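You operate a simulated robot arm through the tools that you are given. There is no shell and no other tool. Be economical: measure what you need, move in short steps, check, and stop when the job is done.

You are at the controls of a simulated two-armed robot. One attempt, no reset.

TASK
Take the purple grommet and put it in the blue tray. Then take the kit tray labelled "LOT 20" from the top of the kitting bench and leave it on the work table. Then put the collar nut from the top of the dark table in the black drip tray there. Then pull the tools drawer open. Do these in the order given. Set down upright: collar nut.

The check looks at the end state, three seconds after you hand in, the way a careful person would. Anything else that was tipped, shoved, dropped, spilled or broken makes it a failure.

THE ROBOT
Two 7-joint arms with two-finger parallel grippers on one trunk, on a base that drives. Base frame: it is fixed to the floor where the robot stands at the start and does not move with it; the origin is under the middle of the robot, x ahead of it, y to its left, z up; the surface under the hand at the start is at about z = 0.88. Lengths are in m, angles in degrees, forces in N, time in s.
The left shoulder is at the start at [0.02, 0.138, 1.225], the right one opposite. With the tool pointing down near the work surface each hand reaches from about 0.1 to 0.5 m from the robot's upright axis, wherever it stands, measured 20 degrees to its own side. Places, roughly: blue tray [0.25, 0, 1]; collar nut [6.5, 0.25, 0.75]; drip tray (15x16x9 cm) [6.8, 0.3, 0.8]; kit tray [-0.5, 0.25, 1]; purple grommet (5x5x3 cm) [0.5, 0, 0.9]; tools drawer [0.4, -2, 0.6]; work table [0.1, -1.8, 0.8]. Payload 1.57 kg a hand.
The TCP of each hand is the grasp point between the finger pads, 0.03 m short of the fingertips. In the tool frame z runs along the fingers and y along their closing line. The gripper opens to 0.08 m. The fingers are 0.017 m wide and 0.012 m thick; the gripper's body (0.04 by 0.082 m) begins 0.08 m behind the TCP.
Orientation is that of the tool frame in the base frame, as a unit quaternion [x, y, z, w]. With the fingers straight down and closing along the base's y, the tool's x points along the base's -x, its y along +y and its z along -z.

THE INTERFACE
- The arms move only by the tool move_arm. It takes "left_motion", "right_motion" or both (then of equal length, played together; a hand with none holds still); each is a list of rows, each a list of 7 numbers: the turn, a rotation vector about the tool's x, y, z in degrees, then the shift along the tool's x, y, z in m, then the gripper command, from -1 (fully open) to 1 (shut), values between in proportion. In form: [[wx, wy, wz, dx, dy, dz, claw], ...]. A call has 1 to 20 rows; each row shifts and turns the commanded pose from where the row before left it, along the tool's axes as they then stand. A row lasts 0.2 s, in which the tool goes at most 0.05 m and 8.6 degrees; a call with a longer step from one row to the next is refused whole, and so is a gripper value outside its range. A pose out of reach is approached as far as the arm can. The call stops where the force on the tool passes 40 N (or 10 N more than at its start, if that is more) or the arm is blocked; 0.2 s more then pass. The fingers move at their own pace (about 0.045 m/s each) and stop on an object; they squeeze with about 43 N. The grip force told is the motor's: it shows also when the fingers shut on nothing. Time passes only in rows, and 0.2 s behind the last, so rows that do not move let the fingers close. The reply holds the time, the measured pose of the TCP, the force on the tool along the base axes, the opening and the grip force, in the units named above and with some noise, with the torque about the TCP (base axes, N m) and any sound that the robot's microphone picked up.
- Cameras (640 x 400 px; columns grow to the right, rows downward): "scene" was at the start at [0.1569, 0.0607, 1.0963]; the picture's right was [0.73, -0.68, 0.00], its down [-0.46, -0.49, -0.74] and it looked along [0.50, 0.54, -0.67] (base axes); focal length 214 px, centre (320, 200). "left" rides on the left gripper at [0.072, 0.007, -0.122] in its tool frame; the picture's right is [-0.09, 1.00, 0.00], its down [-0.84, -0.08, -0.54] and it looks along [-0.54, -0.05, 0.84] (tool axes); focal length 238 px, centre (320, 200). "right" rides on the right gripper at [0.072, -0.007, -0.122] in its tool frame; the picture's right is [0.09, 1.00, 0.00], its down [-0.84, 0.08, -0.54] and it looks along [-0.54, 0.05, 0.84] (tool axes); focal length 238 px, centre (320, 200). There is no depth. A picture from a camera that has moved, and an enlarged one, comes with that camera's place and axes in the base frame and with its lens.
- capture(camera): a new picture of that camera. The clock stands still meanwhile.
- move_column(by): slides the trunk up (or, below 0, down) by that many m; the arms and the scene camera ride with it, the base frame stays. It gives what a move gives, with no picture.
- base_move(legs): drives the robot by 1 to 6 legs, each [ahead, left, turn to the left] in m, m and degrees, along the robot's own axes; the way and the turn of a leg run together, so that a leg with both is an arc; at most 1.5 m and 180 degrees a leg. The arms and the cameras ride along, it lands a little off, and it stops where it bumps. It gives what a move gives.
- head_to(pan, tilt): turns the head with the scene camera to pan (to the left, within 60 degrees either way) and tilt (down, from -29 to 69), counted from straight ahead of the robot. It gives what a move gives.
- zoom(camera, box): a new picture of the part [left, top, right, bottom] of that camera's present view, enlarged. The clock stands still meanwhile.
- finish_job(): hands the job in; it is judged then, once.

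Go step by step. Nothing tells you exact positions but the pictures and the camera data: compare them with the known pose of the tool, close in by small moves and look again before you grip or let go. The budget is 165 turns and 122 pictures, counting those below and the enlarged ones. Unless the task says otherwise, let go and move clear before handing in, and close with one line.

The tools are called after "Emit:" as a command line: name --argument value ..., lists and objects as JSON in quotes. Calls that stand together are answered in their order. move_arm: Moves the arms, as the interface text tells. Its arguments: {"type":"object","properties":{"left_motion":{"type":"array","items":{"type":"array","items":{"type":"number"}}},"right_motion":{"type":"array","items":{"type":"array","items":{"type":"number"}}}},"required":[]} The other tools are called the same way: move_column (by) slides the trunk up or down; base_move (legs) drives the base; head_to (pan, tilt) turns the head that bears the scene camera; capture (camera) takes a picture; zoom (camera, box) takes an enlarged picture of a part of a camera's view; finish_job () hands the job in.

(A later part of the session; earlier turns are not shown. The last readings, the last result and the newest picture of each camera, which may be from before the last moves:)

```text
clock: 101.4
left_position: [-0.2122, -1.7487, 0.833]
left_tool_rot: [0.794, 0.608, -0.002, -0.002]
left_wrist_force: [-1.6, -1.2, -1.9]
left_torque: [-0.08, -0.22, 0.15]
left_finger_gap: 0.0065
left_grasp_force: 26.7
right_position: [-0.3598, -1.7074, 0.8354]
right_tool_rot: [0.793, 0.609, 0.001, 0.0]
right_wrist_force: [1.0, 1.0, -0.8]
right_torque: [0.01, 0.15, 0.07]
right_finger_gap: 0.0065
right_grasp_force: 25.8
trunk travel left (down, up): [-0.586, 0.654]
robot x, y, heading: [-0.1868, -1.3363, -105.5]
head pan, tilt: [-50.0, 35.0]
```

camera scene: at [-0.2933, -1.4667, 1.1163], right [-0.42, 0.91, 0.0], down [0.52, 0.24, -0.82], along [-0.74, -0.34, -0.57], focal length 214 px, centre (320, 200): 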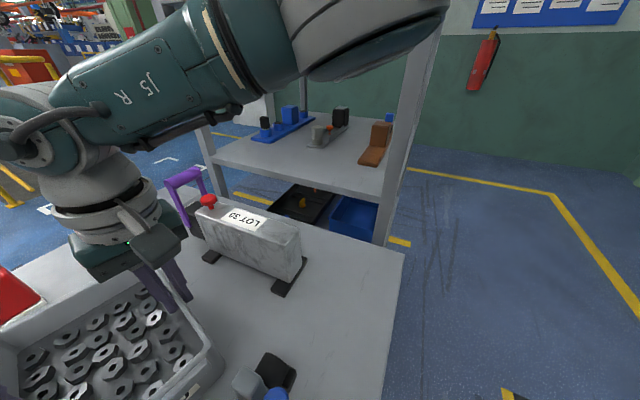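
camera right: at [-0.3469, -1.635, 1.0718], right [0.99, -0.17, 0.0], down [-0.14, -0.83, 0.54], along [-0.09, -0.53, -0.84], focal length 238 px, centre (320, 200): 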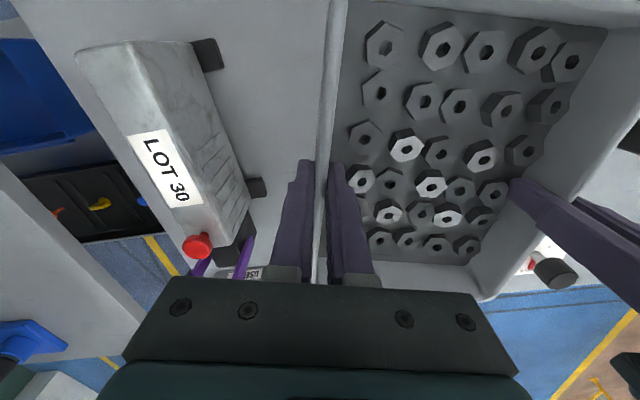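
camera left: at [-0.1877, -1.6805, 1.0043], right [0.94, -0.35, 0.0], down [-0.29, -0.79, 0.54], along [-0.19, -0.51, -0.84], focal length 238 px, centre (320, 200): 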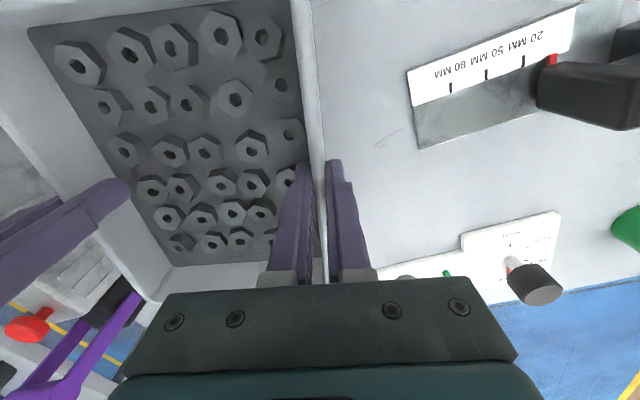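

Emit:
move_column --by -0.004

Emit:
move_column --by -0.003

Emit:
move_column --by -0.003

Emit:
capture --camera "scene"

```text
clock: 101.9
left_position: [-0.2117, -1.7496, 0.8295]
left_tool_rot: [0.794, 0.608, -0.001, -0.001]
left_wrist_force: [-1.3, -1.1, -2.5]
left_torque: [-0.07, -0.24, 0.13]
left_finger_gap: 0.0069
left_grasp_force: 26.2
right_position: [-0.3599, -1.7077, 0.8304]
right_tool_rot: [0.793, 0.609, 0.001, 0.0]
right_wrist_force: [1.6, 1.1, -0.5]
right_torque: [0.05, 0.2, 0.07]
right_finger_gap: 0.0065
right_grasp_force: 26.6
trunk travel left (down, up): [-0.582, 0.658]
robot x, y, heading: [-0.1849, -1.3322, -105.1]
head pan, tilt: [-50.0, 35.0]
```

```text
clock: 102.4
left_position: [-0.2108, -1.7497, 0.828]
left_tool_rot: [0.794, 0.607, -0.002, 0.0]
left_wrist_force: [1.5, 1.8, 6.6]
left_torque: [-0.48, -0.18, 0.11]
left_finger_gap: 0.0068
left_grasp_force: 26.5
right_position: [-0.3592, -1.7085, 0.8296]
right_tool_rot: [0.793, 0.609, 0.0, 0.001]
right_wrist_force: [-0.1, 3.7, 8.3]
right_torque: [-0.34, 0.26, 0.07]
right_finger_gap: 0.0066
right_grasp_force: 26.0
trunk travel left (down, up): [-0.579, 0.661]
robot x, y, heading: [-0.1874, -1.3346, -105.3]
head pan, tilt: [-50.0, 35.0]
```

```text
clock: 103.1
left_position: [-0.2121, -1.7499, 0.8261]
left_tool_rot: [0.794, 0.607, -0.001, -0.001]
left_wrist_force: [2.0, 2.1, 9.4]
left_torque: [0.1, -0.27, 0.13]
left_finger_gap: 0.0069
left_grasp_force: 26.4
right_position: [-0.3597, -1.7088, 0.8264]
right_tool_rot: [0.794, 0.608, 0.0, 0.001]
right_wrist_force: [-0.6, 1.4, 7.7]
right_torque: [0.2, 0.07, 0.05]
right_finger_gap: 0.0066
right_grasp_force: 26.1
trunk travel left (down, up): [-0.577, 0.663]
robot x, y, heading: [-0.1873, -1.3343, -105.1]
head pan, tilt: [-50.0, 35.0]
stopped: the force on the tool passed its limit at 42 N (the readings are from after the stop); the commanded pose is now the measured one
```

```text
61 pictures are left
camera scene: at [-0.2932, -1.467, 1.0838], right [-0.42, 0.91, 0.0], down [0.52, 0.24, -0.82], along [-0.74, -0.34, -0.57], focal length 214 px, centre (320, 200)
```

scene: 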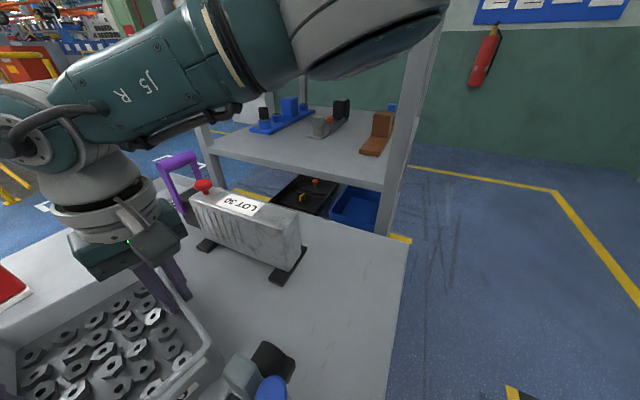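

The tray is down on the table. I'll open both hands and raise them straight up with the trunk.

Emit:
move_arm --left_motion '[[0, 0, 0, 0, 0, 0, 0.3], [0, 0, 0, 0, 0, 0, -0.2], [0, 0, 0, 0, 0, 0, -0.2], [0, 0, 0, 0, 0, 0, -0.2], [0, 0, 0, 0, 0, 0, -0.2]]' --right_motion '[[0, 0, 0, 0, 0, 0, 0.3], [0, 0, 0, 0, 0, 0, -0.2], [0, 0, 0, 0, 0, 0, -0.2], [0, 0, 0, 0, 0, 0, -0.2], [0, 0, 0, 0, 0, 0, -0.2]]'

Emit:
capture --camera "right"

Emit:
capture --camera "left"

```text
clock: 104.3
left_position: [-0.2121, -1.7488, 0.8258]
left_tool_rot: [0.794, 0.608, -0.002, -0.001]
left_wrist_force: [-0.8, 0.0, -0.6]
left_torque: [-0.02, -0.01, 0.01]
left_finger_gap: 0.0479
left_grasp_force: 0.1
right_position: [-0.3597, -1.7075, 0.8271]
right_tool_rot: [0.794, 0.608, 0.001, 0.0]
right_wrist_force: [0.9, -0.2, 0.4]
right_torque: [0.0, -0.01, -0.03]
right_finger_gap: 0.048
right_grasp_force: 0.0
trunk travel left (down, up): [-0.577, 0.663]
robot x, y, heading: [-0.1868, -1.3303, -105.1]
head pan, tilt: [-50.0, 35.0]
```

```text
60 pictures are left
camera right: at [-0.3472, -1.6354, 0.9492], right [0.99, -0.17, 0.0], down [-0.14, -0.83, 0.54], along [-0.09, -0.53, -0.84], focal length 238 px, centre (320, 200)
```

right: 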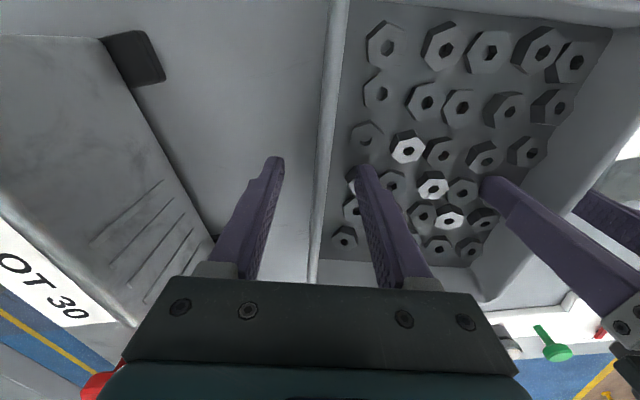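

```text
59 pictures are left
camera left: at [-0.1881, -1.6808, 0.9479], right [0.94, -0.35, 0.0], down [-0.29, -0.79, 0.54], along [-0.19, -0.51, -0.84], focal length 238 px, centre (320, 200)
```

left: 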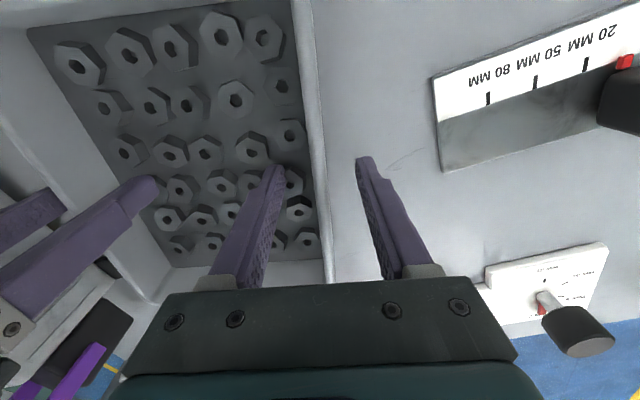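

The tray is resting and both hands are free. I'll raise the trunk, back off and inspect the result.

Emit:
move_column --by 0.3

Emit:
base_move --legs '[[-0.45, 0, 0], [0, 0, 15]]'

Emit:
head_to --pan 0 --tilt 40

Emit:
capture --camera "scene"

```text
clock: 107.3
left_position: [-0.2111, -1.7483, 1.1261]
left_tool_rot: [0.794, 0.607, -0.001, -0.002]
left_wrist_force: [0.3, -0.3, 0.8]
left_torque: [-0.01, 0.01, 0.0]
left_finger_gap: 0.048
left_grasp_force: 0.1
right_position: [-0.359, -1.708, 1.1257]
right_tool_rot: [0.794, 0.608, 0.0, 0.0]
right_wrist_force: [-0.4, 0.0, -0.4]
right_torque: [0.01, 0.0, 0.0]
right_finger_gap: 0.0477
right_grasp_force: 0.1
trunk travel left (down, up): [-0.877, 0.363]
robot x, y, heading: [-0.1873, -1.3338, -105.5]
head pan, tilt: [-50.0, 35.0]
```

```text
clock: 110.9
left_position: [0.0116, -1.2981, 1.1259]
left_tool_rot: [0.717, 0.697, -0.001, -0.002]
left_wrist_force: [0.6, 0.4, 0.7]
left_torque: [0.03, 0.01, -0.03]
left_finger_gap: 0.0479
left_grasp_force: 0.0
right_position: [-0.142, -1.2918, 1.1266]
right_tool_rot: [0.716, 0.698, 0.001, 0.0]
right_wrist_force: [0.9, 0.2, 0.8]
right_torque: [0.0, 0.01, -0.02]
right_finger_gap: 0.0479
right_grasp_force: 0.0
trunk travel left (down, up): [-0.877, 0.363]
robot x, y, heading: [-0.062, -0.8867, -91.8]
head pan, tilt: [-50.0, 35.0]
```

```text
clock: 112.1
left_position: [0.0116, -1.2966, 1.1263]
left_tool_rot: [0.718, 0.697, -0.001, 0.0]
left_wrist_force: [0.6, 0.9, -0.6]
left_torque: [0.04, -0.02, 0.02]
left_finger_gap: 0.0479
left_grasp_force: 0.1
right_position: [-0.1413, -1.2919, 1.1275]
right_tool_rot: [0.716, 0.698, 0.001, 0.0]
right_wrist_force: [0.1, 0.4, -0.8]
right_torque: [0.0, -0.02, -0.05]
right_finger_gap: 0.0478
right_grasp_force: 0.0
trunk travel left (down, up): [-0.877, 0.363]
robot x, y, heading: [-0.0607, -0.8874, -91.6]
head pan, tilt: [0.0, 40.0]
```

```text
58 pictures are left
camera scene: at [-0.0664, -1.073, 1.3767], right [-1.0, 0.03, 0.0], down [0.02, 0.64, -0.77], along [-0.02, -0.77, -0.64], focal length 214 px, centre (320, 200)
```

scene: 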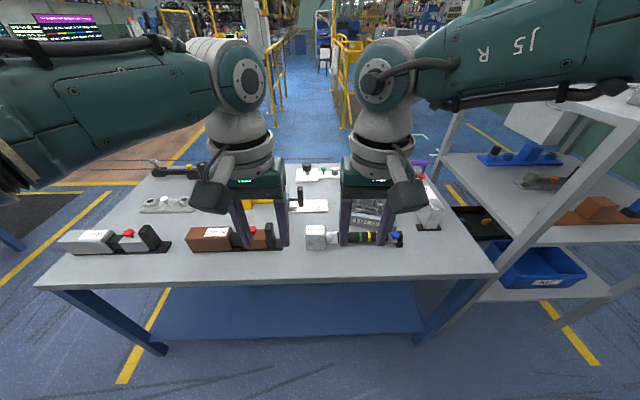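

The tray is set down cleanly and nothing else was disturbed. Next is the dark table near x = 6.5, so I'll turn to face +x and look along the aisle.

Emit:
base_move --legs '[[0, 0, 91.6]]'

Emit:
head_to --pan 0 --tilt 20

Emit:
capture --camera "scene"

Emit:
head_to --pan 25 --tilt 10

Emit:
capture --camera "scene"

```text
clock: 116.5
left_position: [0.3437, -0.7891, 1.1265]
left_tool_rot: [-0.018, 1.0, -0.003, 0.0]
left_wrist_force: [-0.3, -0.1, 0.3]
left_torque: [0.02, -0.01, 0.02]
left_finger_gap: 0.0479
left_grasp_force: 0.0
right_position: [0.3482, -0.9418, 1.1267]
right_tool_rot: [-0.019, 1.0, 0.001, 0.0]
right_wrist_force: [0.4, -0.2, -1.0]
right_torque: [-0.02, 0.01, 0.0]
right_finger_gap: 0.0479
right_grasp_force: 0.1
trunk travel left (down, up): [-0.877, 0.363]
robot x, y, heading: [-0.0607, -0.8882, 2.0]
head pan, tilt: [0.0, 40.0]
```

```text
clock: 117.3
left_position: [0.3431, -0.7892, 1.126]
left_tool_rot: [-0.017, 1.0, -0.002, 0.001]
left_wrist_force: [-0.2, 0.1, 0.1]
left_torque: [0.02, -0.01, 0.02]
left_finger_gap: 0.0479
left_grasp_force: 0.0
right_position: [0.3473, -0.9407, 1.1267]
right_tool_rot: [-0.018, 1.0, 0.001, 0.0]
right_wrist_force: [0.6, -1.1, 0.6]
right_torque: [-0.01, -0.05, 0.01]
right_finger_gap: 0.0482
right_grasp_force: 0.0
trunk travel left (down, up): [-0.877, 0.363]
robot x, y, heading: [-0.0628, -0.8871, 2.0]
head pan, tilt: [0.0, 20.0]
```

```text
57 pictures are left
camera scene: at [0.1321, -0.8817, 1.408], right [0.03, -1.0, 0.0], down [-0.34, -0.01, -0.94], along [0.94, 0.03, -0.34], focal length 214 px, centre (320, 200)
```

scene: 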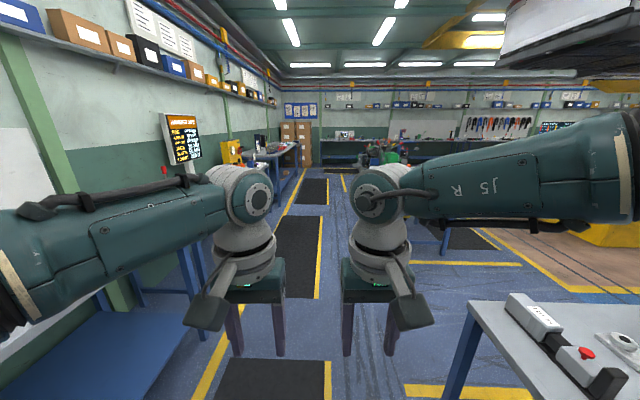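

```text
clock: 118.2
left_position: [0.3433, -0.7889, 1.1266]
left_tool_rot: [-0.018, 1.0, -0.002, -0.001]
left_wrist_force: [0.3, -0.5, -0.2]
left_torque: [0.02, -0.02, 0.0]
left_finger_gap: 0.0481
left_grasp_force: 0.1
right_position: [0.3475, -0.9405, 1.1277]
right_tool_rot: [-0.019, 1.0, 0.0, 0.0]
right_wrist_force: [-0.1, 0.1, 0.0]
right_torque: [0.03, -0.02, -0.03]
right_finger_gap: 0.0483
right_grasp_force: 0.0
trunk travel left (down, up): [-0.877, 0.363]
robot x, y, heading: [-0.061, -0.8891, 2.0]
head pan, tilt: [25.0, 10.0]
```

```text
56 pictures are left
camera scene: at [0.1219, -0.8428, 1.4243], right [0.45, -0.89, 0.0], down [-0.16, -0.08, -0.98], along [0.88, 0.45, -0.17], focal length 214 px, centre (320, 200)
```

scene: 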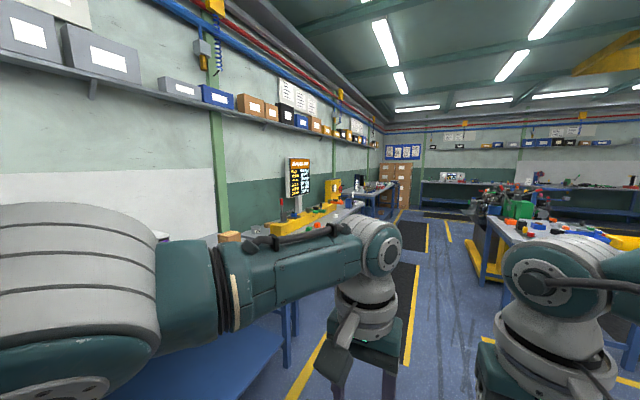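

The aisle along y ≈ -0.85 looks clear, so I'll drive 3 m ahead and look again.

Emit:
base_move --legs '[[0, 0, -2], [1.5, 0, 0], [1.4, 0, 0]]'

Emit:
head_to --pan 10 --tilt 15

Emit:
capture --camera "scene"

```text
clock: 132.5
left_position: [3.2363, -0.9554, 1.126]
left_tool_rot: [0.038, 0.999, -0.001, 0.0]
left_wrist_force: [0.3, -0.2, -0.7]
left_torque: [0.01, 0.03, -0.01]
left_finger_gap: 0.0485
left_grasp_force: 0.0
right_position: [3.2247, -1.1093, 1.1271]
right_tool_rot: [0.036, 0.999, 0.002, 0.0]
right_wrist_force: [0.3, 0.2, 0.0]
right_torque: [0.02, 0.05, 0.02]
right_finger_gap: 0.0481
right_grasp_force: 0.0
trunk travel left (down, up): [-0.877, 0.363]
robot x, y, heading: [2.8264, -1.0089, -4.5]
head pan, tilt: [25.0, 10.0]
```

```text
clock: 133.3
left_position: [3.2356, -0.9551, 1.1248]
left_tool_rot: [0.038, 0.999, -0.001, 0.0]
left_wrist_force: [-0.6, 0.4, 0.0]
left_torque: [-0.03, 0.01, 0.0]
left_finger_gap: 0.0479
left_grasp_force: 0.1
right_position: [3.2252, -1.1087, 1.1266]
right_tool_rot: [0.037, 0.999, 0.001, 0.0]
right_wrist_force: [0.0, -0.9, 0.2]
right_torque: [-0.01, 0.02, 0.03]
right_finger_gap: 0.0481
right_grasp_force: 0.0
trunk travel left (down, up): [-0.877, 0.363]
robot x, y, heading: [2.8251, -1.0091, -4.5]
head pan, tilt: [10.0, 15.0]
```

```text
55 pictures are left
camera scene: at [3.0167, -1.0082, 1.4163], right [0.1, -1.0, 0.0], down [-0.26, -0.03, -0.97], along [0.96, 0.09, -0.26], focal length 214 px, centre (320, 200)
```

scene: 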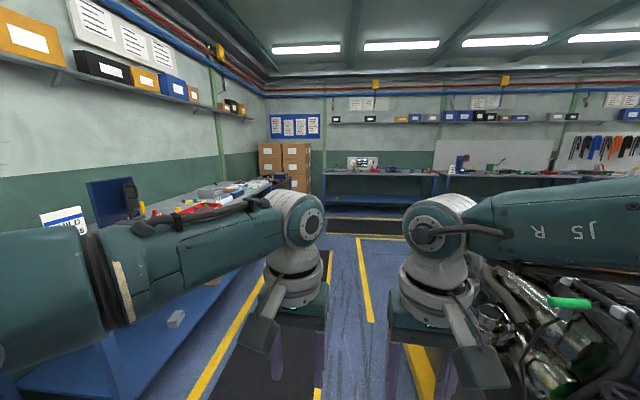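

I've drifted toward an engine cart on the right. I'll correct the heading, shift left and continue.

Emit:
base_move --legs '[[0, 0.25, 4.5], [0, 0.15, 0], [1.4, 0, 0.5]]'

Emit:
head_to --pan 20 --tilt 20

Emit:
capture --camera "scene"

```text
clock: 142.9
left_position: [4.6773, -0.5329, 1.1268]
left_tool_rot: [0.005, 1.0, -0.002, 0.0]
left_wrist_force: [-0.1, -0.3, 0.3]
left_torque: [0.0, -0.01, 0.0]
left_finger_gap: 0.0481
left_grasp_force: 0.0
right_position: [4.6755, -0.6858, 1.1267]
right_tool_rot: [0.004, 1.0, 0.002, 0.0]
right_wrist_force: [-1.1, -0.3, -0.1]
right_torque: [-0.01, -0.01, 0.0]
right_finger_gap: 0.048
right_grasp_force: 0.1
trunk travel left (down, up): [-0.877, 0.363]
robot x, y, heading: [4.2692, -0.6157, -0.8]
head pan, tilt: [10.0, 15.0]
```

```text
clock: 143.6
left_position: [4.6771, -0.5323, 1.1251]
left_tool_rot: [0.003, 1.0, -0.002, -0.001]
left_wrist_force: [0.1, -0.1, 0.0]
left_torque: [-0.02, -0.04, 0.02]
left_finger_gap: 0.048
left_grasp_force: 0.1
right_position: [4.6756, -0.6858, 1.1273]
right_tool_rot: [0.004, 1.0, 0.001, 0.0]
right_wrist_force: [0.8, 0.1, 1.0]
right_torque: [-0.01, -0.01, 0.01]
right_finger_gap: 0.0481
right_grasp_force: 0.1
trunk travel left (down, up): [-0.877, 0.363]
robot x, y, heading: [4.2694, -0.6134, -0.7]
head pan, tilt: [20.0, 20.0]
```

```text
54 pictures are left
camera scene: at [4.4572, -0.5848, 1.4081], right [0.33, -0.94, 0.0], down [-0.32, -0.11, -0.94], along [0.89, 0.31, -0.34], focal length 214 px, centre (320, 200)
```

scene: 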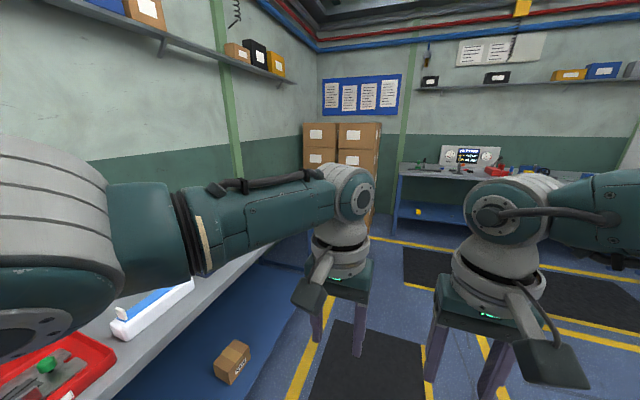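

Emit:
base_move --legs '[[1.2, 0, 1]]'

Emit:
head_to --pan 55 --tilt 30

Emit:
capture --camera "scene"

```text
clock: 149.7
left_position: [5.8892, -0.5034, 1.126]
left_tool_rot: [-0.016, 1.0, -0.001, -0.001]
left_wrist_force: [-0.2, -0.5, -0.3]
left_torque: [0.01, 0.02, -0.01]
left_finger_gap: 0.0483
left_grasp_force: 0.1
right_position: [5.8931, -0.6573, 1.1262]
right_tool_rot: [-0.017, 1.0, 0.001, 0.0]
right_wrist_force: [0.4, -0.6, -1.5]
right_torque: [0.01, 0.0, -0.02]
right_finger_gap: 0.0482
right_grasp_force: 0.0
trunk travel left (down, up): [-0.877, 0.363]
robot x, y, heading: [5.4856, -0.5999, 1.8]
head pan, tilt: [20.0, 20.0]
```

```text
clock: 150.8
left_position: [5.8877, -0.5047, 1.1255]
left_tool_rot: [-0.017, 1.0, -0.002, -0.001]
left_wrist_force: [-0.4, -0.7, 0.0]
left_torque: [-0.02, 0.0, -0.03]
left_finger_gap: 0.048
left_grasp_force: 0.1
right_position: [5.8938, -0.6573, 1.1277]
right_tool_rot: [-0.018, 1.0, 0.001, 0.0]
right_wrist_force: [-0.5, -0.6, 0.5]
right_torque: [-0.01, 0.01, 0.0]
right_finger_gap: 0.048
right_grasp_force: 0.0
trunk travel left (down, up): [-0.877, 0.363]
robot x, y, heading: [5.4853, -0.602, 1.7]
head pan, tilt: [55.0, 30.0]
```

```text
53 pictures are left
camera scene: at [5.6345, -0.5237, 1.392], right [0.84, -0.55, 0.0], down [-0.27, -0.42, -0.87], along [0.48, 0.72, -0.5], focal length 214 px, centre (320, 200)
```

scene: 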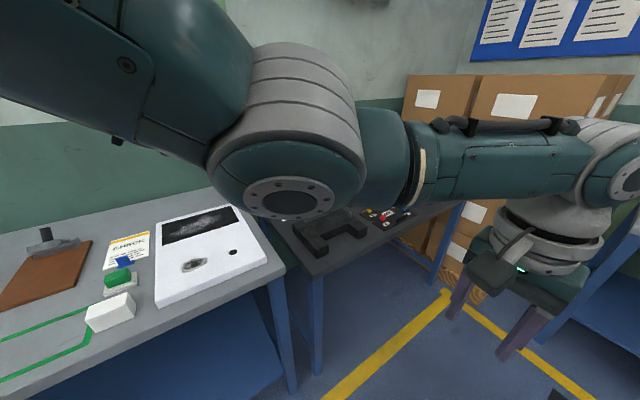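

The dark table starts at x ≈ 5.95 with its edge near y = -0.07. I'll turn to face it, strafe along it and look.

Emit:
base_move --legs '[[0, 0, 88.3], [0, -1.0, 0]]'

Emit:
head_to --pan 0 --tilt 40

Emit:
capture --camera "scene"

```text
clock: 159.8
left_position: [6.3946, -0.1711, 1.1259]
left_tool_rot: [0.711, -0.703, 0.002, 0.0]
left_wrist_force: [0.7, 0.8, -0.9]
left_torque: [-0.01, 0.04, 0.02]
left_finger_gap: 0.0478
left_grasp_force: 0.1
right_position: [6.5465, -0.1694, 1.1269]
right_tool_rot: [0.711, -0.703, -0.001, 0.0]
right_wrist_force: [-0.2, 1.0, 0.4]
right_torque: [-0.02, 0.0, 0.01]
right_finger_gap: 0.0483
right_grasp_force: 0.0
trunk travel left (down, up): [-0.877, 0.363]
robot x, y, heading: [6.481, -0.5783, 90.4]
head pan, tilt: [55.0, 30.0]
```

```text
clock: 161.0
left_position: [6.3936, -0.1703, 1.1254]
left_tool_rot: [0.711, -0.704, 0.002, -0.001]
left_wrist_force: [-0.8, 0.0, 0.3]
left_torque: [0.02, -0.01, -0.02]
left_finger_gap: 0.0478
left_grasp_force: 0.1
right_position: [6.5471, -0.1685, 1.1274]
right_tool_rot: [0.712, -0.702, -0.002, 0.0]
right_wrist_force: [0.1, 0.4, 0.1]
right_torque: [-0.01, 0.0, 0.02]
right_finger_gap: 0.0479
right_grasp_force: 0.1
trunk travel left (down, up): [-0.877, 0.363]
robot x, y, heading: [6.4836, -0.574, 90.5]
head pan, tilt: [0.0, 40.0]
```

```text
52 pictures are left
camera scene: at [6.4812, -0.3918, 1.3767], right [1.0, 0.01, 0.0], down [0.01, -0.64, -0.77], along [-0.01, 0.77, -0.64], focal length 214 px, centre (320, 200)
```

scene: 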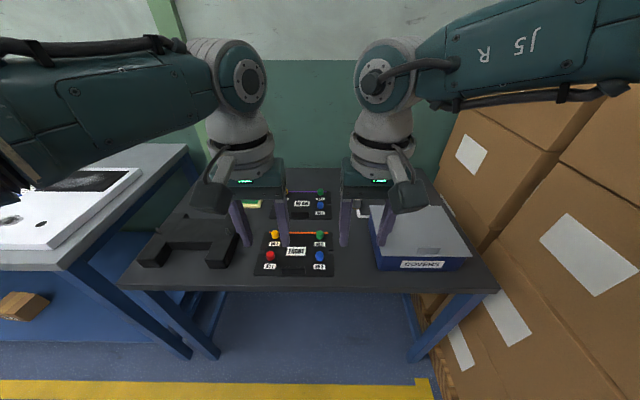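

I need to find the nut and the drip tray, so I'll use the wrist cameras and a zoom.

Emit:
zoom --camera "scene" --box '[120, 160, 500, 300]'

Emit:
capture --camera "right"

Emit:
capture --camera "left"

```text
1.68 times, centred on (310, 230) of scene
camera zoom: at [6.4812, -0.3918, 1.3767], right [1.0, 0.01, 0.0], down [0.01, -0.64, -0.77], along [-0.01, 0.77, -0.64], focal length 361 px, centre (337, 150)
```

zoom: 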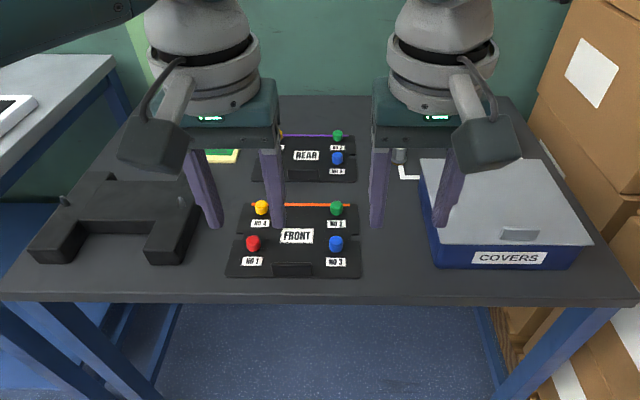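

```text
50 pictures are left
camera right: at [6.5545, -0.2391, 1.2491], right [-0.99, -0.1, 0.0], down [-0.09, 0.84, 0.54], along [-0.06, 0.54, -0.84], focal length 238 px, centre (320, 200)
```

right: 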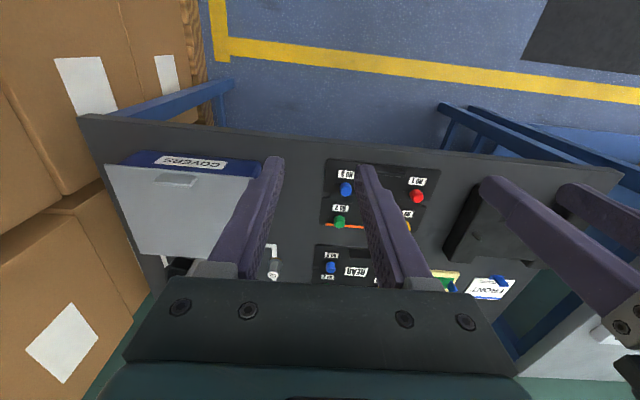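

```text
49 pictures are left
camera left: at [6.3853, -0.2416, 1.2476], right [-1.0, 0.08, 0.0], down [0.07, 0.84, 0.54], along [0.05, 0.54, -0.84], focal length 238 px, centre (320, 200)
```

left: 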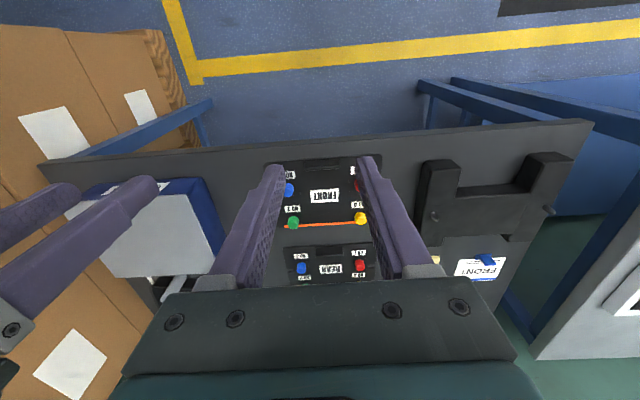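

The nut is the grey cylinder at about (6.63, 0.327). The drip tray seems to be behind the COVERS box near (6.8, 0.3). I'll tuck the left hand aside and drive in over the table edge.

Emit:
move_arm --left_motion '[[0, 0, 0, 0.03, 0.038, 0, -0.2], [0, 0, 0, 0.03, 0.038, 0, -0.2], [0, 0, 0, 0.03, 0.038, 0, -0.2], [0, 0, 0, 0.03, 0.038, 0, -0.2], [0, 0, 0, 0, 0, 0, -0.2]]' --right_motion '[[0, 0, 0, 0.03, -0.02, 0, -1], [0, 0, 0, 0.03, -0.02, 0, -1], [0, 0, 0, 0.03, 0, 0, -1], [0, 0, 0, 0, 0, 0, -1], [0, 0, 0, 0, 0, 0, -1]]'

Emit:
base_move --legs '[[0.5, -0.02, 0]]'

Emit:
head_to --pan -20 --tilt 50

Emit:
capture --camera "scene"

Emit:
capture --camera "right"

```text
clock: 162.2
left_position: [6.2434, -0.2905, 1.1302]
left_tool_rot: [0.71, -0.704, 0.002, -0.001]
left_wrist_force: [-0.4, -0.3, -0.7]
left_torque: [0.02, 0.0, -0.01]
left_finger_gap: 0.0476
left_grasp_force: 0.1
right_position: [6.5894, -0.2554, 1.1258]
right_tool_rot: [0.711, -0.703, 0.0, 0.0]
right_wrist_force: [0.8, -0.6, 0.0]
right_torque: [0.0, 0.03, 0.0]
right_finger_gap: 0.08
right_grasp_force: 0.1
trunk travel left (down, up): [-0.877, 0.363]
robot x, y, heading: [6.4844, -0.5728, 90.5]
head pan, tilt: [0.0, 40.0]
```

```text
clock: 165.2
left_position: [6.2555, 0.219, 1.1297]
left_tool_rot: [0.712, -0.702, 0.002, -0.001]
left_wrist_force: [-0.5, 0.5, 0.0]
left_torque: [-0.01, -0.03, 0.0]
left_finger_gap: 0.0479
left_grasp_force: 0.0
right_position: [6.601, 0.2574, 1.1254]
right_tool_rot: [0.713, -0.701, -0.001, 0.001]
right_wrist_force: [0.3, 0.1, 0.0]
right_torque: [0.0, 0.01, 0.02]
right_finger_gap: 0.08
right_grasp_force: 0.0
trunk travel left (down, up): [-0.877, 0.363]
robot x, y, heading: [6.4987, -0.0655, 90.5]
head pan, tilt: [0.0, 40.0]
```

```text
clock: 166.1
left_position: [6.2571, 0.2194, 1.1301]
left_tool_rot: [0.712, -0.702, 0.002, 0.0]
left_wrist_force: [-0.6, 1.5, 0.3]
left_torque: [0.01, 0.01, 0.0]
left_finger_gap: 0.0483
left_grasp_force: 0.0
right_position: [6.6035, 0.2566, 1.1261]
right_tool_rot: [0.713, -0.701, 0.0, 0.001]
right_wrist_force: [-0.5, 0.2, -0.2]
right_torque: [-0.01, -0.01, -0.02]
right_finger_gap: 0.08
right_grasp_force: 0.0
trunk travel left (down, up): [-0.877, 0.363]
robot x, y, heading: [6.498, -0.064, 90.8]
head pan, tilt: [-20.0, 50.0]
```

```text
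48 pictures are left
camera scene: at [6.521, 0.1083, 1.3625], right [0.94, -0.33, 0.0], down [-0.25, -0.72, -0.64], along [0.21, 0.61, -0.77], focal length 214 px, centre (320, 200)
```

scene: 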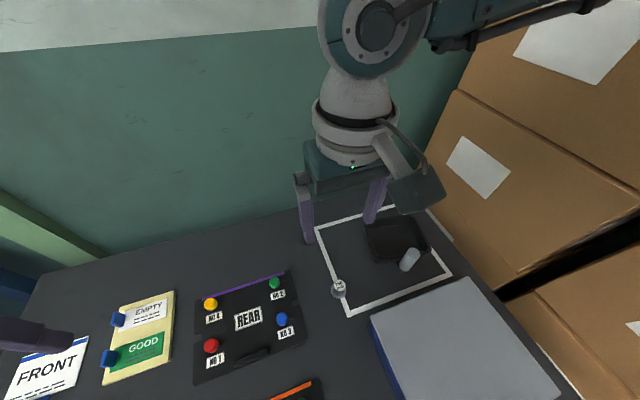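

```text
47 pictures are left
camera right: at [6.6105, 0.1867, 1.2483], right [-0.99, -0.11, 0.0], down [-0.09, 0.84, 0.54], along [-0.06, 0.54, -0.84], focal length 238 px, centre (320, 200)
```

right: 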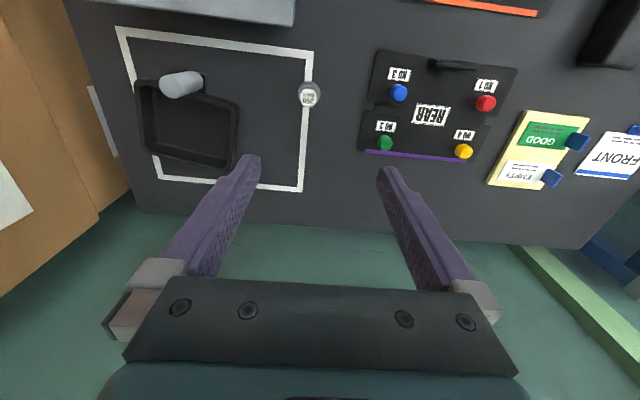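

The nut is at about (6.621, 0.256) on a table top at z ≈ 0.80. The black drip tray is centred near (6.82, 0.335), with a grey post at its near edge. I'll raise the left hand out of the way, then lower the trunk.

Emit:
move_arm --left_motion '[[0, 0, 0, 0, 0, -0.04, -0.2], [0, 0, 0, 0, 0, -0.04, -0.2], [0, 0, 0, 0, 0, -0.04, -0.2], [0, 0, 0, 0, 0, -0.04, -0.2], [0, 0, 0, 0, 0, 0, -0.2]]' --right_motion '[[0, 0, 0, 0, -0.018, 0, -1], [0, 0, 0, 0, 0, 0, -1], [0, 0, 0, 0, 0, 0, -1], [0, 0, 0, 0, 0, 0, -1], [0, 0, 0, 0, 0, 0, -1]]'

Emit:
move_column --by -0.2

Emit:
capture --camera "right"

Emit:
capture --camera "scene"

```text
clock: 167.2
left_position: [6.2543, 0.22, 1.2905]
left_tool_rot: [0.712, -0.702, 0.002, -0.001]
left_wrist_force: [0.2, 0.9, -0.5]
left_torque: [0.01, 0.0, 0.0]
left_finger_gap: 0.0479
left_grasp_force: 0.1
right_position: [6.6199, 0.2572, 1.126]
right_tool_rot: [0.712, -0.702, -0.001, 0.0]
right_wrist_force: [1.0, -0.2, 0.2]
right_torque: [0.03, 0.02, 0.03]
right_finger_gap: 0.0802
right_grasp_force: 0.1
trunk travel left (down, up): [-0.877, 0.363]
robot x, y, heading: [6.4969, -0.0653, 90.8]
head pan, tilt: [-20.0, 50.0]
```

```text
clock: 169.4
left_position: [6.2547, 0.2196, 1.0906]
left_tool_rot: [0.711, -0.703, 0.002, 0.0]
left_wrist_force: [0.2, 0.3, 0.5]
left_torque: [-0.01, -0.02, -0.02]
left_finger_gap: 0.0479
left_grasp_force: 0.0
right_position: [6.6202, 0.2574, 0.9264]
right_tool_rot: [0.712, -0.702, -0.001, 0.001]
right_wrist_force: [0.5, 0.1, -0.4]
right_torque: [0.0, -0.01, 0.02]
right_finger_gap: 0.08
right_grasp_force: 0.1
trunk travel left (down, up): [-0.677, 0.563]
robot x, y, heading: [6.4964, -0.0587, 90.8]
head pan, tilt: [-20.0, 50.0]
```

```text
46 pictures are left
camera right: at [6.6282, 0.1876, 1.0488], right [-0.99, -0.11, 0.0], down [-0.09, 0.84, 0.54], along [-0.06, 0.54, -0.84], focal length 238 px, centre (320, 200)
```

right: 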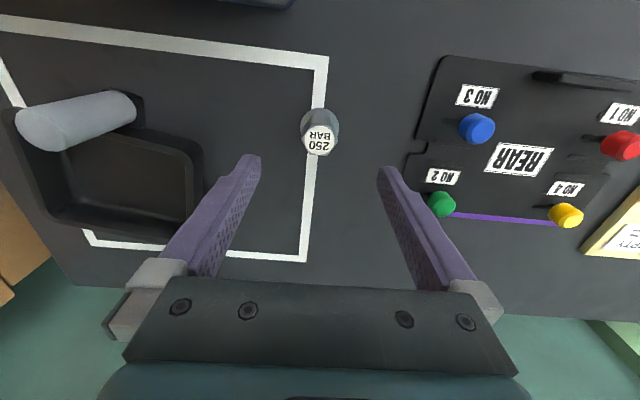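

```text
45 pictures are left
camera scene: at [6.5211, 0.1083, 1.1625], right [0.94, -0.33, 0.0], down [-0.25, -0.72, -0.64], along [0.21, 0.61, -0.77], focal length 214 px, centre (320, 200)
```

scene: 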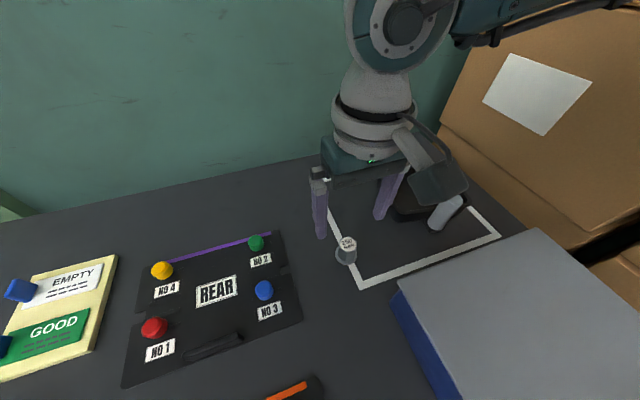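

The nut's centre is at (6.621, 0.259) with its top near z = 0.836, and the hand is aligned. I'll descend.

Emit:
move_arm --right_motion '[[0, 0, 0, -0.001, 0, 0.03, -1], [0, 0, 0, 0, 0, 0.03, -1], [0, 0, 0, 0, 0, 0.022, -1], [0, 0, 0, 0, 0, 0, -1]]'

Emit:
capture --camera "right"

Emit:
zoom --camera "scene" --box '[260, 160, 500, 310]'

```text
clock: 170.4
left_position: [6.2553, 0.2207, 1.09]
left_tool_rot: [0.712, -0.702, 0.002, -0.001]
left_wrist_force: [-1.2, -1.0, 0.8]
left_torque: [0.02, 0.0, -0.02]
left_finger_gap: 0.0483
left_grasp_force: 0.0
right_position: [6.6204, 0.2584, 0.8432]
right_tool_rot: [0.713, -0.701, 0.0, 0.0]
right_wrist_force: [-0.4, 0.3, -0.5]
right_torque: [-0.03, 0.04, 0.03]
right_finger_gap: 0.0801
right_grasp_force: 0.1
trunk travel left (down, up): [-0.677, 0.563]
robot x, y, heading: [6.4948, -0.0649, 90.6]
head pan, tilt: [-20.0, 50.0]
```

```text
44 pictures are left
camera right: at [6.6287, 0.188, 0.9664], right [-0.99, -0.11, 0.0], down [-0.09, 0.84, 0.54], along [-0.06, 0.54, -0.84], focal length 238 px, centre (320, 200)
```

right: 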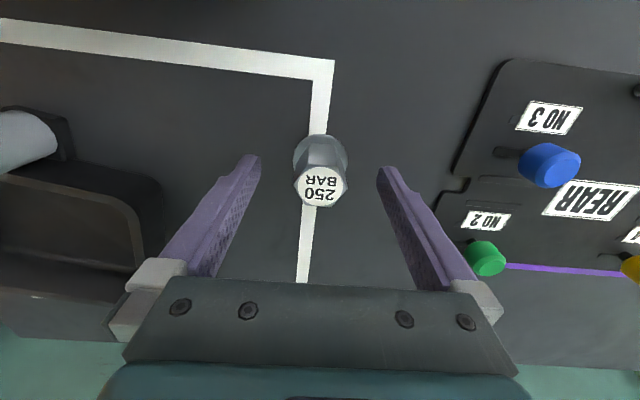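

```text
2.67 times, centred on (380, 235) of scene
camera zoom: at [6.5211, 0.1083, 1.1625], right [0.94, -0.33, 0.0], down [-0.25, -0.72, -0.64], along [0.21, 0.61, -0.77], focal length 572 px, centre (160, 107)
```

zoom: 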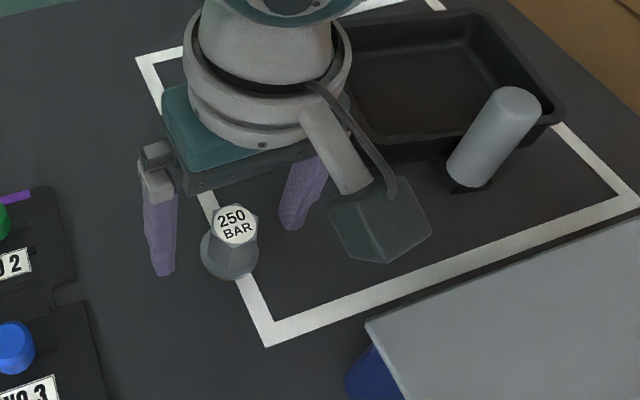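

The nut is a hex on a wider collar. I'll lower a few more millimetres so the tips hold the collar securely, and close.

Emit:
move_arm --right_motion '[[0, 0, 0, 0.0015, 0, 0.005, -1], [0, 0, 0, 0, 0, 0, -1], [0, 0, 0, 0, 0, 0, 0.2], [0, 0, 0, 0, 0, 0, 1], [0, 0, 0, 0, 0, 0, 1], [0, 0, 0, 0, 0, 0, 1], [0, 0, 0, 0, 0, 0, 1]]'

Emit:
capture --camera "right"

```text
clock: 172.0
left_position: [6.2536, 0.221, 1.0898]
left_tool_rot: [0.712, -0.702, 0.003, -0.001]
left_wrist_force: [-0.4, -0.5, -0.2]
left_torque: [0.02, -0.01, 0.01]
left_finger_gap: 0.0478
left_grasp_force: 0.1
right_position: [6.6198, 0.257, 0.8405]
right_tool_rot: [0.712, -0.702, 0.0, 0.001]
right_wrist_force: [-0.2, 0.8, 0.1]
right_torque: [-0.01, -0.01, -0.02]
right_finger_gap: 0.0378
right_grasp_force: 35.8
trunk travel left (down, up): [-0.677, 0.563]
robot x, y, heading: [6.4949, -0.0674, 90.9]
head pan, tilt: [-20.0, 50.0]
```

```text
42 pictures are left
camera right: at [6.6282, 0.1868, 0.962], right [-0.99, -0.11, 0.0], down [-0.09, 0.84, 0.54], along [-0.06, 0.54, -0.84], focal length 238 px, centre (320, 200)
```

right: 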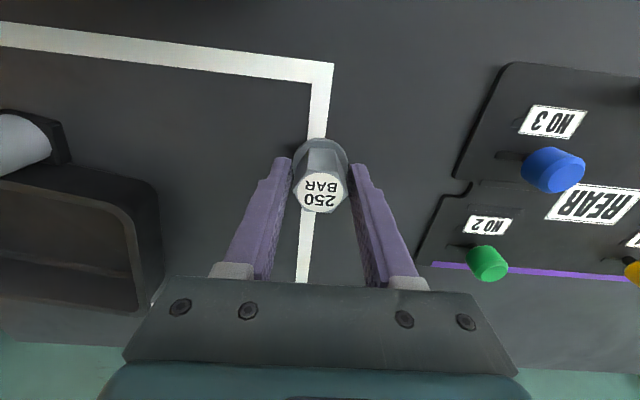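

The nut is gripped. I'll lift it straight up, then shift the base a little forward for reach.

Emit:
move_arm --right_motion '[[0, 0, 0, 0, 0, -0.02, 1], [0, 0, 0, 0, 0, -0.035, 1], [0, 0, 0, 0, 0, -0.035, 1], [0, 0, 0, 0, 0, -0.035, 1], [0, 0, 0, 0, 0, 0, 1]]'

Emit:
base_move --legs '[[0.05, 0, -0.8]]'

Emit:
capture --camera "right"

```text
clock: 173.2
left_position: [6.2542, 0.2206, 1.0901]
left_tool_rot: [0.712, -0.702, 0.002, 0.0]
left_wrist_force: [-0.2, 0.1, 0.1]
left_torque: [-0.01, 0.02, -0.02]
left_finger_gap: 0.0479
left_grasp_force: 0.0
right_position: [6.6221, 0.2564, 0.963]
right_tool_rot: [0.713, -0.701, -0.001, 0.001]
right_wrist_force: [0.2, 0.3, -1.7]
right_torque: [0.01, -0.02, 0.0]
right_finger_gap: 0.0376
right_grasp_force: 43.0
trunk travel left (down, up): [-0.677, 0.563]
robot x, y, heading: [6.498, -0.0635, 90.8]
head pan, tilt: [-20.0, 50.0]
```

```text
clock: 174.2
left_position: [6.2573, 0.2751, 1.0894]
left_tool_rot: [0.707, -0.707, 0.001, -0.001]
left_wrist_force: [0.0, -0.3, 0.5]
left_torque: [0.02, -0.01, -0.01]
left_finger_gap: 0.0479
left_grasp_force: 0.0
right_position: [6.625, 0.3037, 0.9614]
right_tool_rot: [0.707, -0.707, 0.0, 0.001]
right_wrist_force: [-0.5, -1.5, -0.8]
right_torque: [-0.03, 0.03, -0.04]
right_finger_gap: 0.0376
right_grasp_force: 42.3
trunk travel left (down, up): [-0.677, 0.563]
robot x, y, heading: [6.4958, -0.0122, 89.9]
head pan, tilt: [-20.0, 50.0]
```

```text
41 pictures are left
camera right: at [6.6328, 0.2338, 1.0832], right [-1.0, -0.09, 0.0], down [-0.08, 0.84, 0.54], along [-0.05, 0.54, -0.84], focal length 238 px, centre (320, 200)
```

right: 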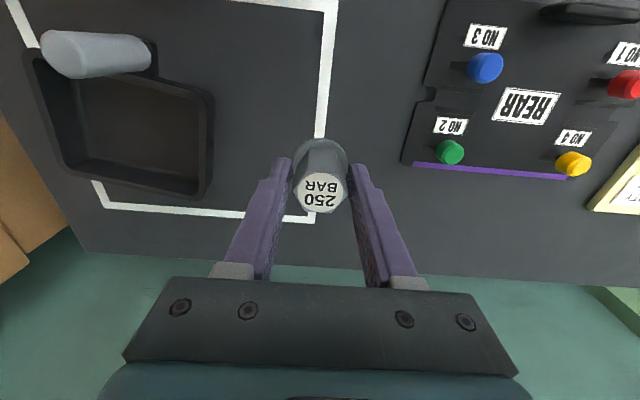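

Emit:
move_arm --right_motion '[[0, 0, 0, -0.036, 0, 0, 1], [0, 0, 0, 0, -0.042, 0, 1], [0, 0, 0, 0, -0.042, 0, 1], [0, 0, 0, 0, -0.042, 0, 1], [0, 0, 0, 0, -0.042, 0, 1], [0, 0, 0, 0, -0.039, 0, 1], [0, 0, 0, 0, 0, 0, 1]]'

Emit:
capture --camera "right"

Emit:
zoom --camera "scene" --box '[320, 140, 640, 340]'

```text
clock: 175.8
left_position: [6.258, 0.2744, 1.0896]
left_tool_rot: [-0.706, 0.708, -0.002, 0.001]
left_wrist_force: [-0.7, -0.3, -0.3]
left_torque: [-0.03, 0.01, 0.01]
left_finger_gap: 0.0483
left_grasp_force: 0.2
right_position: [6.8326, 0.3378, 0.9601]
right_tool_rot: [0.708, -0.707, 0.0, 0.002]
right_wrist_force: [-0.3, 0.5, -1.0]
right_torque: [0.03, 0.01, -0.01]
right_finger_gap: 0.0376
right_grasp_force: 42.6
trunk travel left (down, up): [-0.677, 0.563]
robot x, y, heading: [6.4949, -0.0128, 90.1]
head pan, tilt: [-20.0, 50.0]
```

```text
40 pictures are left
camera right: at [6.841, 0.2677, 1.0818], right [-1.0, -0.09, 0.0], down [-0.08, 0.84, 0.54], along [-0.05, 0.54, -0.84], focal length 238 px, centre (320, 200)
```

right: 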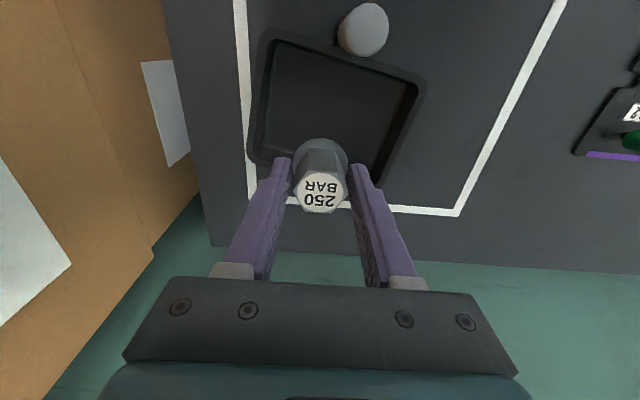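

```text
2.00 times, centred on (480, 240) of scene
camera zoom: at [6.5232, 0.1582, 1.1625], right [0.94, -0.34, 0.0], down [-0.26, -0.72, -0.64], along [0.22, 0.6, -0.77], focal length 429 px, centre (0, 120)
```

zoom: 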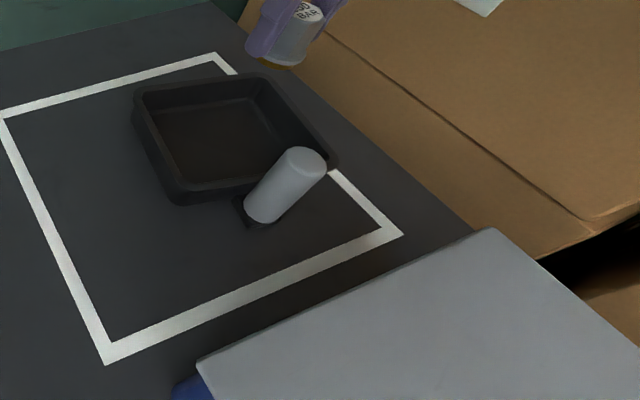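

The nut is over the middle of the drip tray (floor centre about (6.83, 0.332)) and the wrist camera stays above the post. I'll lower most of the way.

Emit:
move_arm --right_motion '[[0, 0, 0, 0.002, 0.002, 0.03, 1], [0, 0, 0, 0, 0, 0.03, 1], [0, 0, 0, 0, 0, 0.03, 1], [0, 0, 0, 0, 0, 0.009, 1], [0, 0, 0, 0, 0, 0, 1]]'

Emit:
capture --camera "right"

Emit:
zoom --camera "scene" --box '[320, 140, 560, 290]'

```text
clock: 176.9
left_position: [6.2582, 0.275, 1.0904]
left_tool_rot: [0.707, -0.707, 0.002, -0.001]
left_wrist_force: [0.7, -0.8, -0.2]
left_torque: [0.02, 0.02, -0.02]
left_finger_gap: 0.048
left_grasp_force: 0.1
right_position: [6.8296, 0.3354, 0.8608]
right_tool_rot: [0.708, -0.706, 0.0, 0.0]
right_wrist_force: [-1.2, -0.7, -1.4]
right_torque: [0.01, -0.02, 0.0]
right_finger_gap: 0.0378
right_grasp_force: 43.2
trunk travel left (down, up): [-0.677, 0.563]
robot x, y, heading: [6.4967, -0.0132, 89.7]
head pan, tilt: [-20.0, 50.0]
```

```text
38 pictures are left
camera right: at [6.8379, 0.2662, 0.9827], right [-1.0, -0.09, 0.0], down [-0.08, 0.84, 0.54], along [-0.05, 0.54, -0.84], focal length 238 px, centre (320, 200)
```

right: 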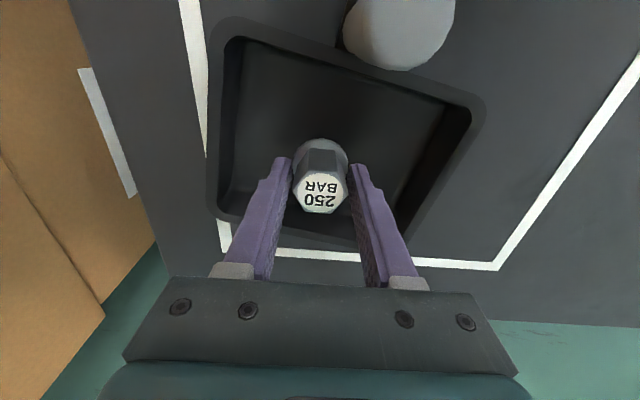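

```text
2.67 times, centred on (440, 215) of scene
camera zoom: at [6.5232, 0.1583, 1.1625], right [0.94, -0.34, 0.0], down [-0.26, -0.72, -0.64], along [0.22, 0.6, -0.77], focal length 572 px, centre (0, 160)
```

zoom: 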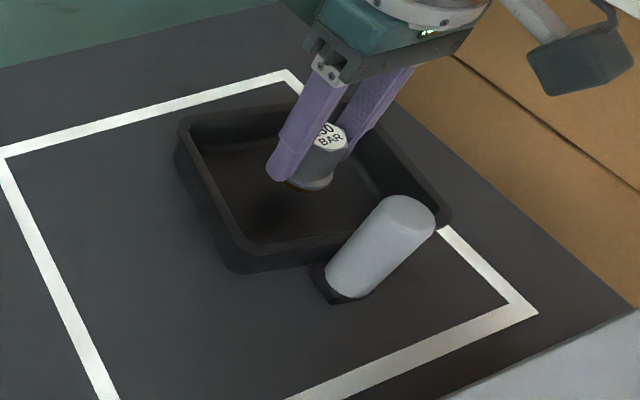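

It's inside the tray and just above the floor. I'll lower in small steps until it touches.

Emit:
move_arm --right_motion '[[0, 0, 0, 0, 0, 0.004, 1], [0, 0, 0, 0, 0, 0.003, 1], [0, 0, 0, 0, 0, 0.002, 1], [0, 0, 0, 0, 0, 0, 1]]'

Emit:
move_arm --right_motion '[[0, 0, 0, 0, 0, 0.002, 1], [0, 0, 0, 0, 0, 0, 1]]'

Emit:
capture --camera "right"

```text
clock: 177.9
left_position: [6.2577, 0.2744, 1.0902]
left_tool_rot: [-0.707, 0.707, -0.002, 0.0]
left_wrist_force: [-1.2, -0.1, -0.9]
left_torque: [0.02, 0.03, -0.01]
left_finger_gap: 0.0482
left_grasp_force: 0.0
right_position: [6.8303, 0.3373, 0.8519]
right_tool_rot: [0.708, -0.706, 0.0, 0.001]
right_wrist_force: [0.2, 0.1, -1.8]
right_torque: [0.04, -0.01, -0.02]
right_finger_gap: 0.038
right_grasp_force: 43.4
trunk travel left (down, up): [-0.677, 0.563]
robot x, y, heading: [6.4987, -0.0113, 90.0]
head pan, tilt: [-20.0, 50.0]
```

```text
clock: 178.6
left_position: [6.2585, 0.275, 1.0899]
left_tool_rot: [-0.707, 0.707, -0.002, 0.001]
left_wrist_force: [0.6, 0.0, 0.1]
left_torque: [-0.01, -0.01, 0.0]
left_finger_gap: 0.0484
left_grasp_force: 0.0
right_position: [6.8293, 0.3377, 0.8506]
right_tool_rot: [0.709, -0.705, 0.0, 0.001]
right_wrist_force: [-0.3, 0.0, -1.1]
right_torque: [-0.02, 0.0, 0.01]
right_finger_gap: 0.0377
right_grasp_force: 43.5
trunk travel left (down, up): [-0.677, 0.563]
robot x, y, heading: [6.4993, -0.0133, 89.6]
head pan, tilt: [-20.0, 50.0]
```

```text
36 pictures are left
camera right: at [6.8377, 0.2669, 0.9733], right [-1.0, -0.09, 0.0], down [-0.08, 0.84, 0.54], along [-0.05, 0.54, -0.84], focal length 238 px, centre (320, 200)
```

right: 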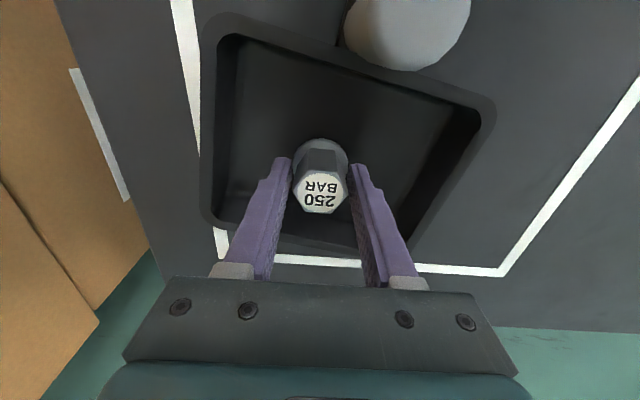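

Emit:
move_arm --right_motion '[[0, 0, 0, 0, 0, 0.002, 1], [0, 0, 0, 0, 0, 0.001, 1], [0, 0, 0, 0, 0, 0, 1]]'

Emit:
move_arm --right_motion '[[0, 0, 0, 0, 0, 0.002, 1], [0, 0, 0, 0, 0, 0, 1]]'

```text
clock: 179.3
left_position: [6.2583, 0.2742, 1.09]
left_tool_rot: [0.707, -0.707, 0.002, -0.001]
left_wrist_force: [0.7, 0.5, -0.1]
left_torque: [0.03, -0.02, -0.02]
left_finger_gap: 0.048
left_grasp_force: 0.1
right_position: [6.8295, 0.3368, 0.8466]
right_tool_rot: [0.708, -0.707, 0.0, 0.001]
right_wrist_force: [-0.8, -0.2, -1.5]
right_torque: [0.02, 0.0, -0.02]
right_finger_gap: 0.0375
right_grasp_force: 42.8
trunk travel left (down, up): [-0.677, 0.563]
robot x, y, heading: [6.4945, -0.012, 89.9]
head pan, tilt: [-20.0, 50.0]
```

```text
clock: 179.9
left_position: [6.2573, 0.2747, 1.0906]
left_tool_rot: [0.707, -0.707, 0.002, 0.0]
left_wrist_force: [0.2, 0.2, -0.4]
left_torque: [0.02, -0.01, -0.03]
left_finger_gap: 0.0479
left_grasp_force: 0.0
right_position: [6.8289, 0.3393, 0.8461]
right_tool_rot: [0.708, -0.706, 0.0, 0.002]
right_wrist_force: [0.2, 0.1, -2.3]
right_torque: [-0.02, 0.04, 0.01]
right_finger_gap: 0.0379
right_grasp_force: 43.0
trunk travel left (down, up): [-0.677, 0.563]
robot x, y, heading: [6.4974, -0.0142, 89.8]
head pan, tilt: [-20.0, 50.0]
```

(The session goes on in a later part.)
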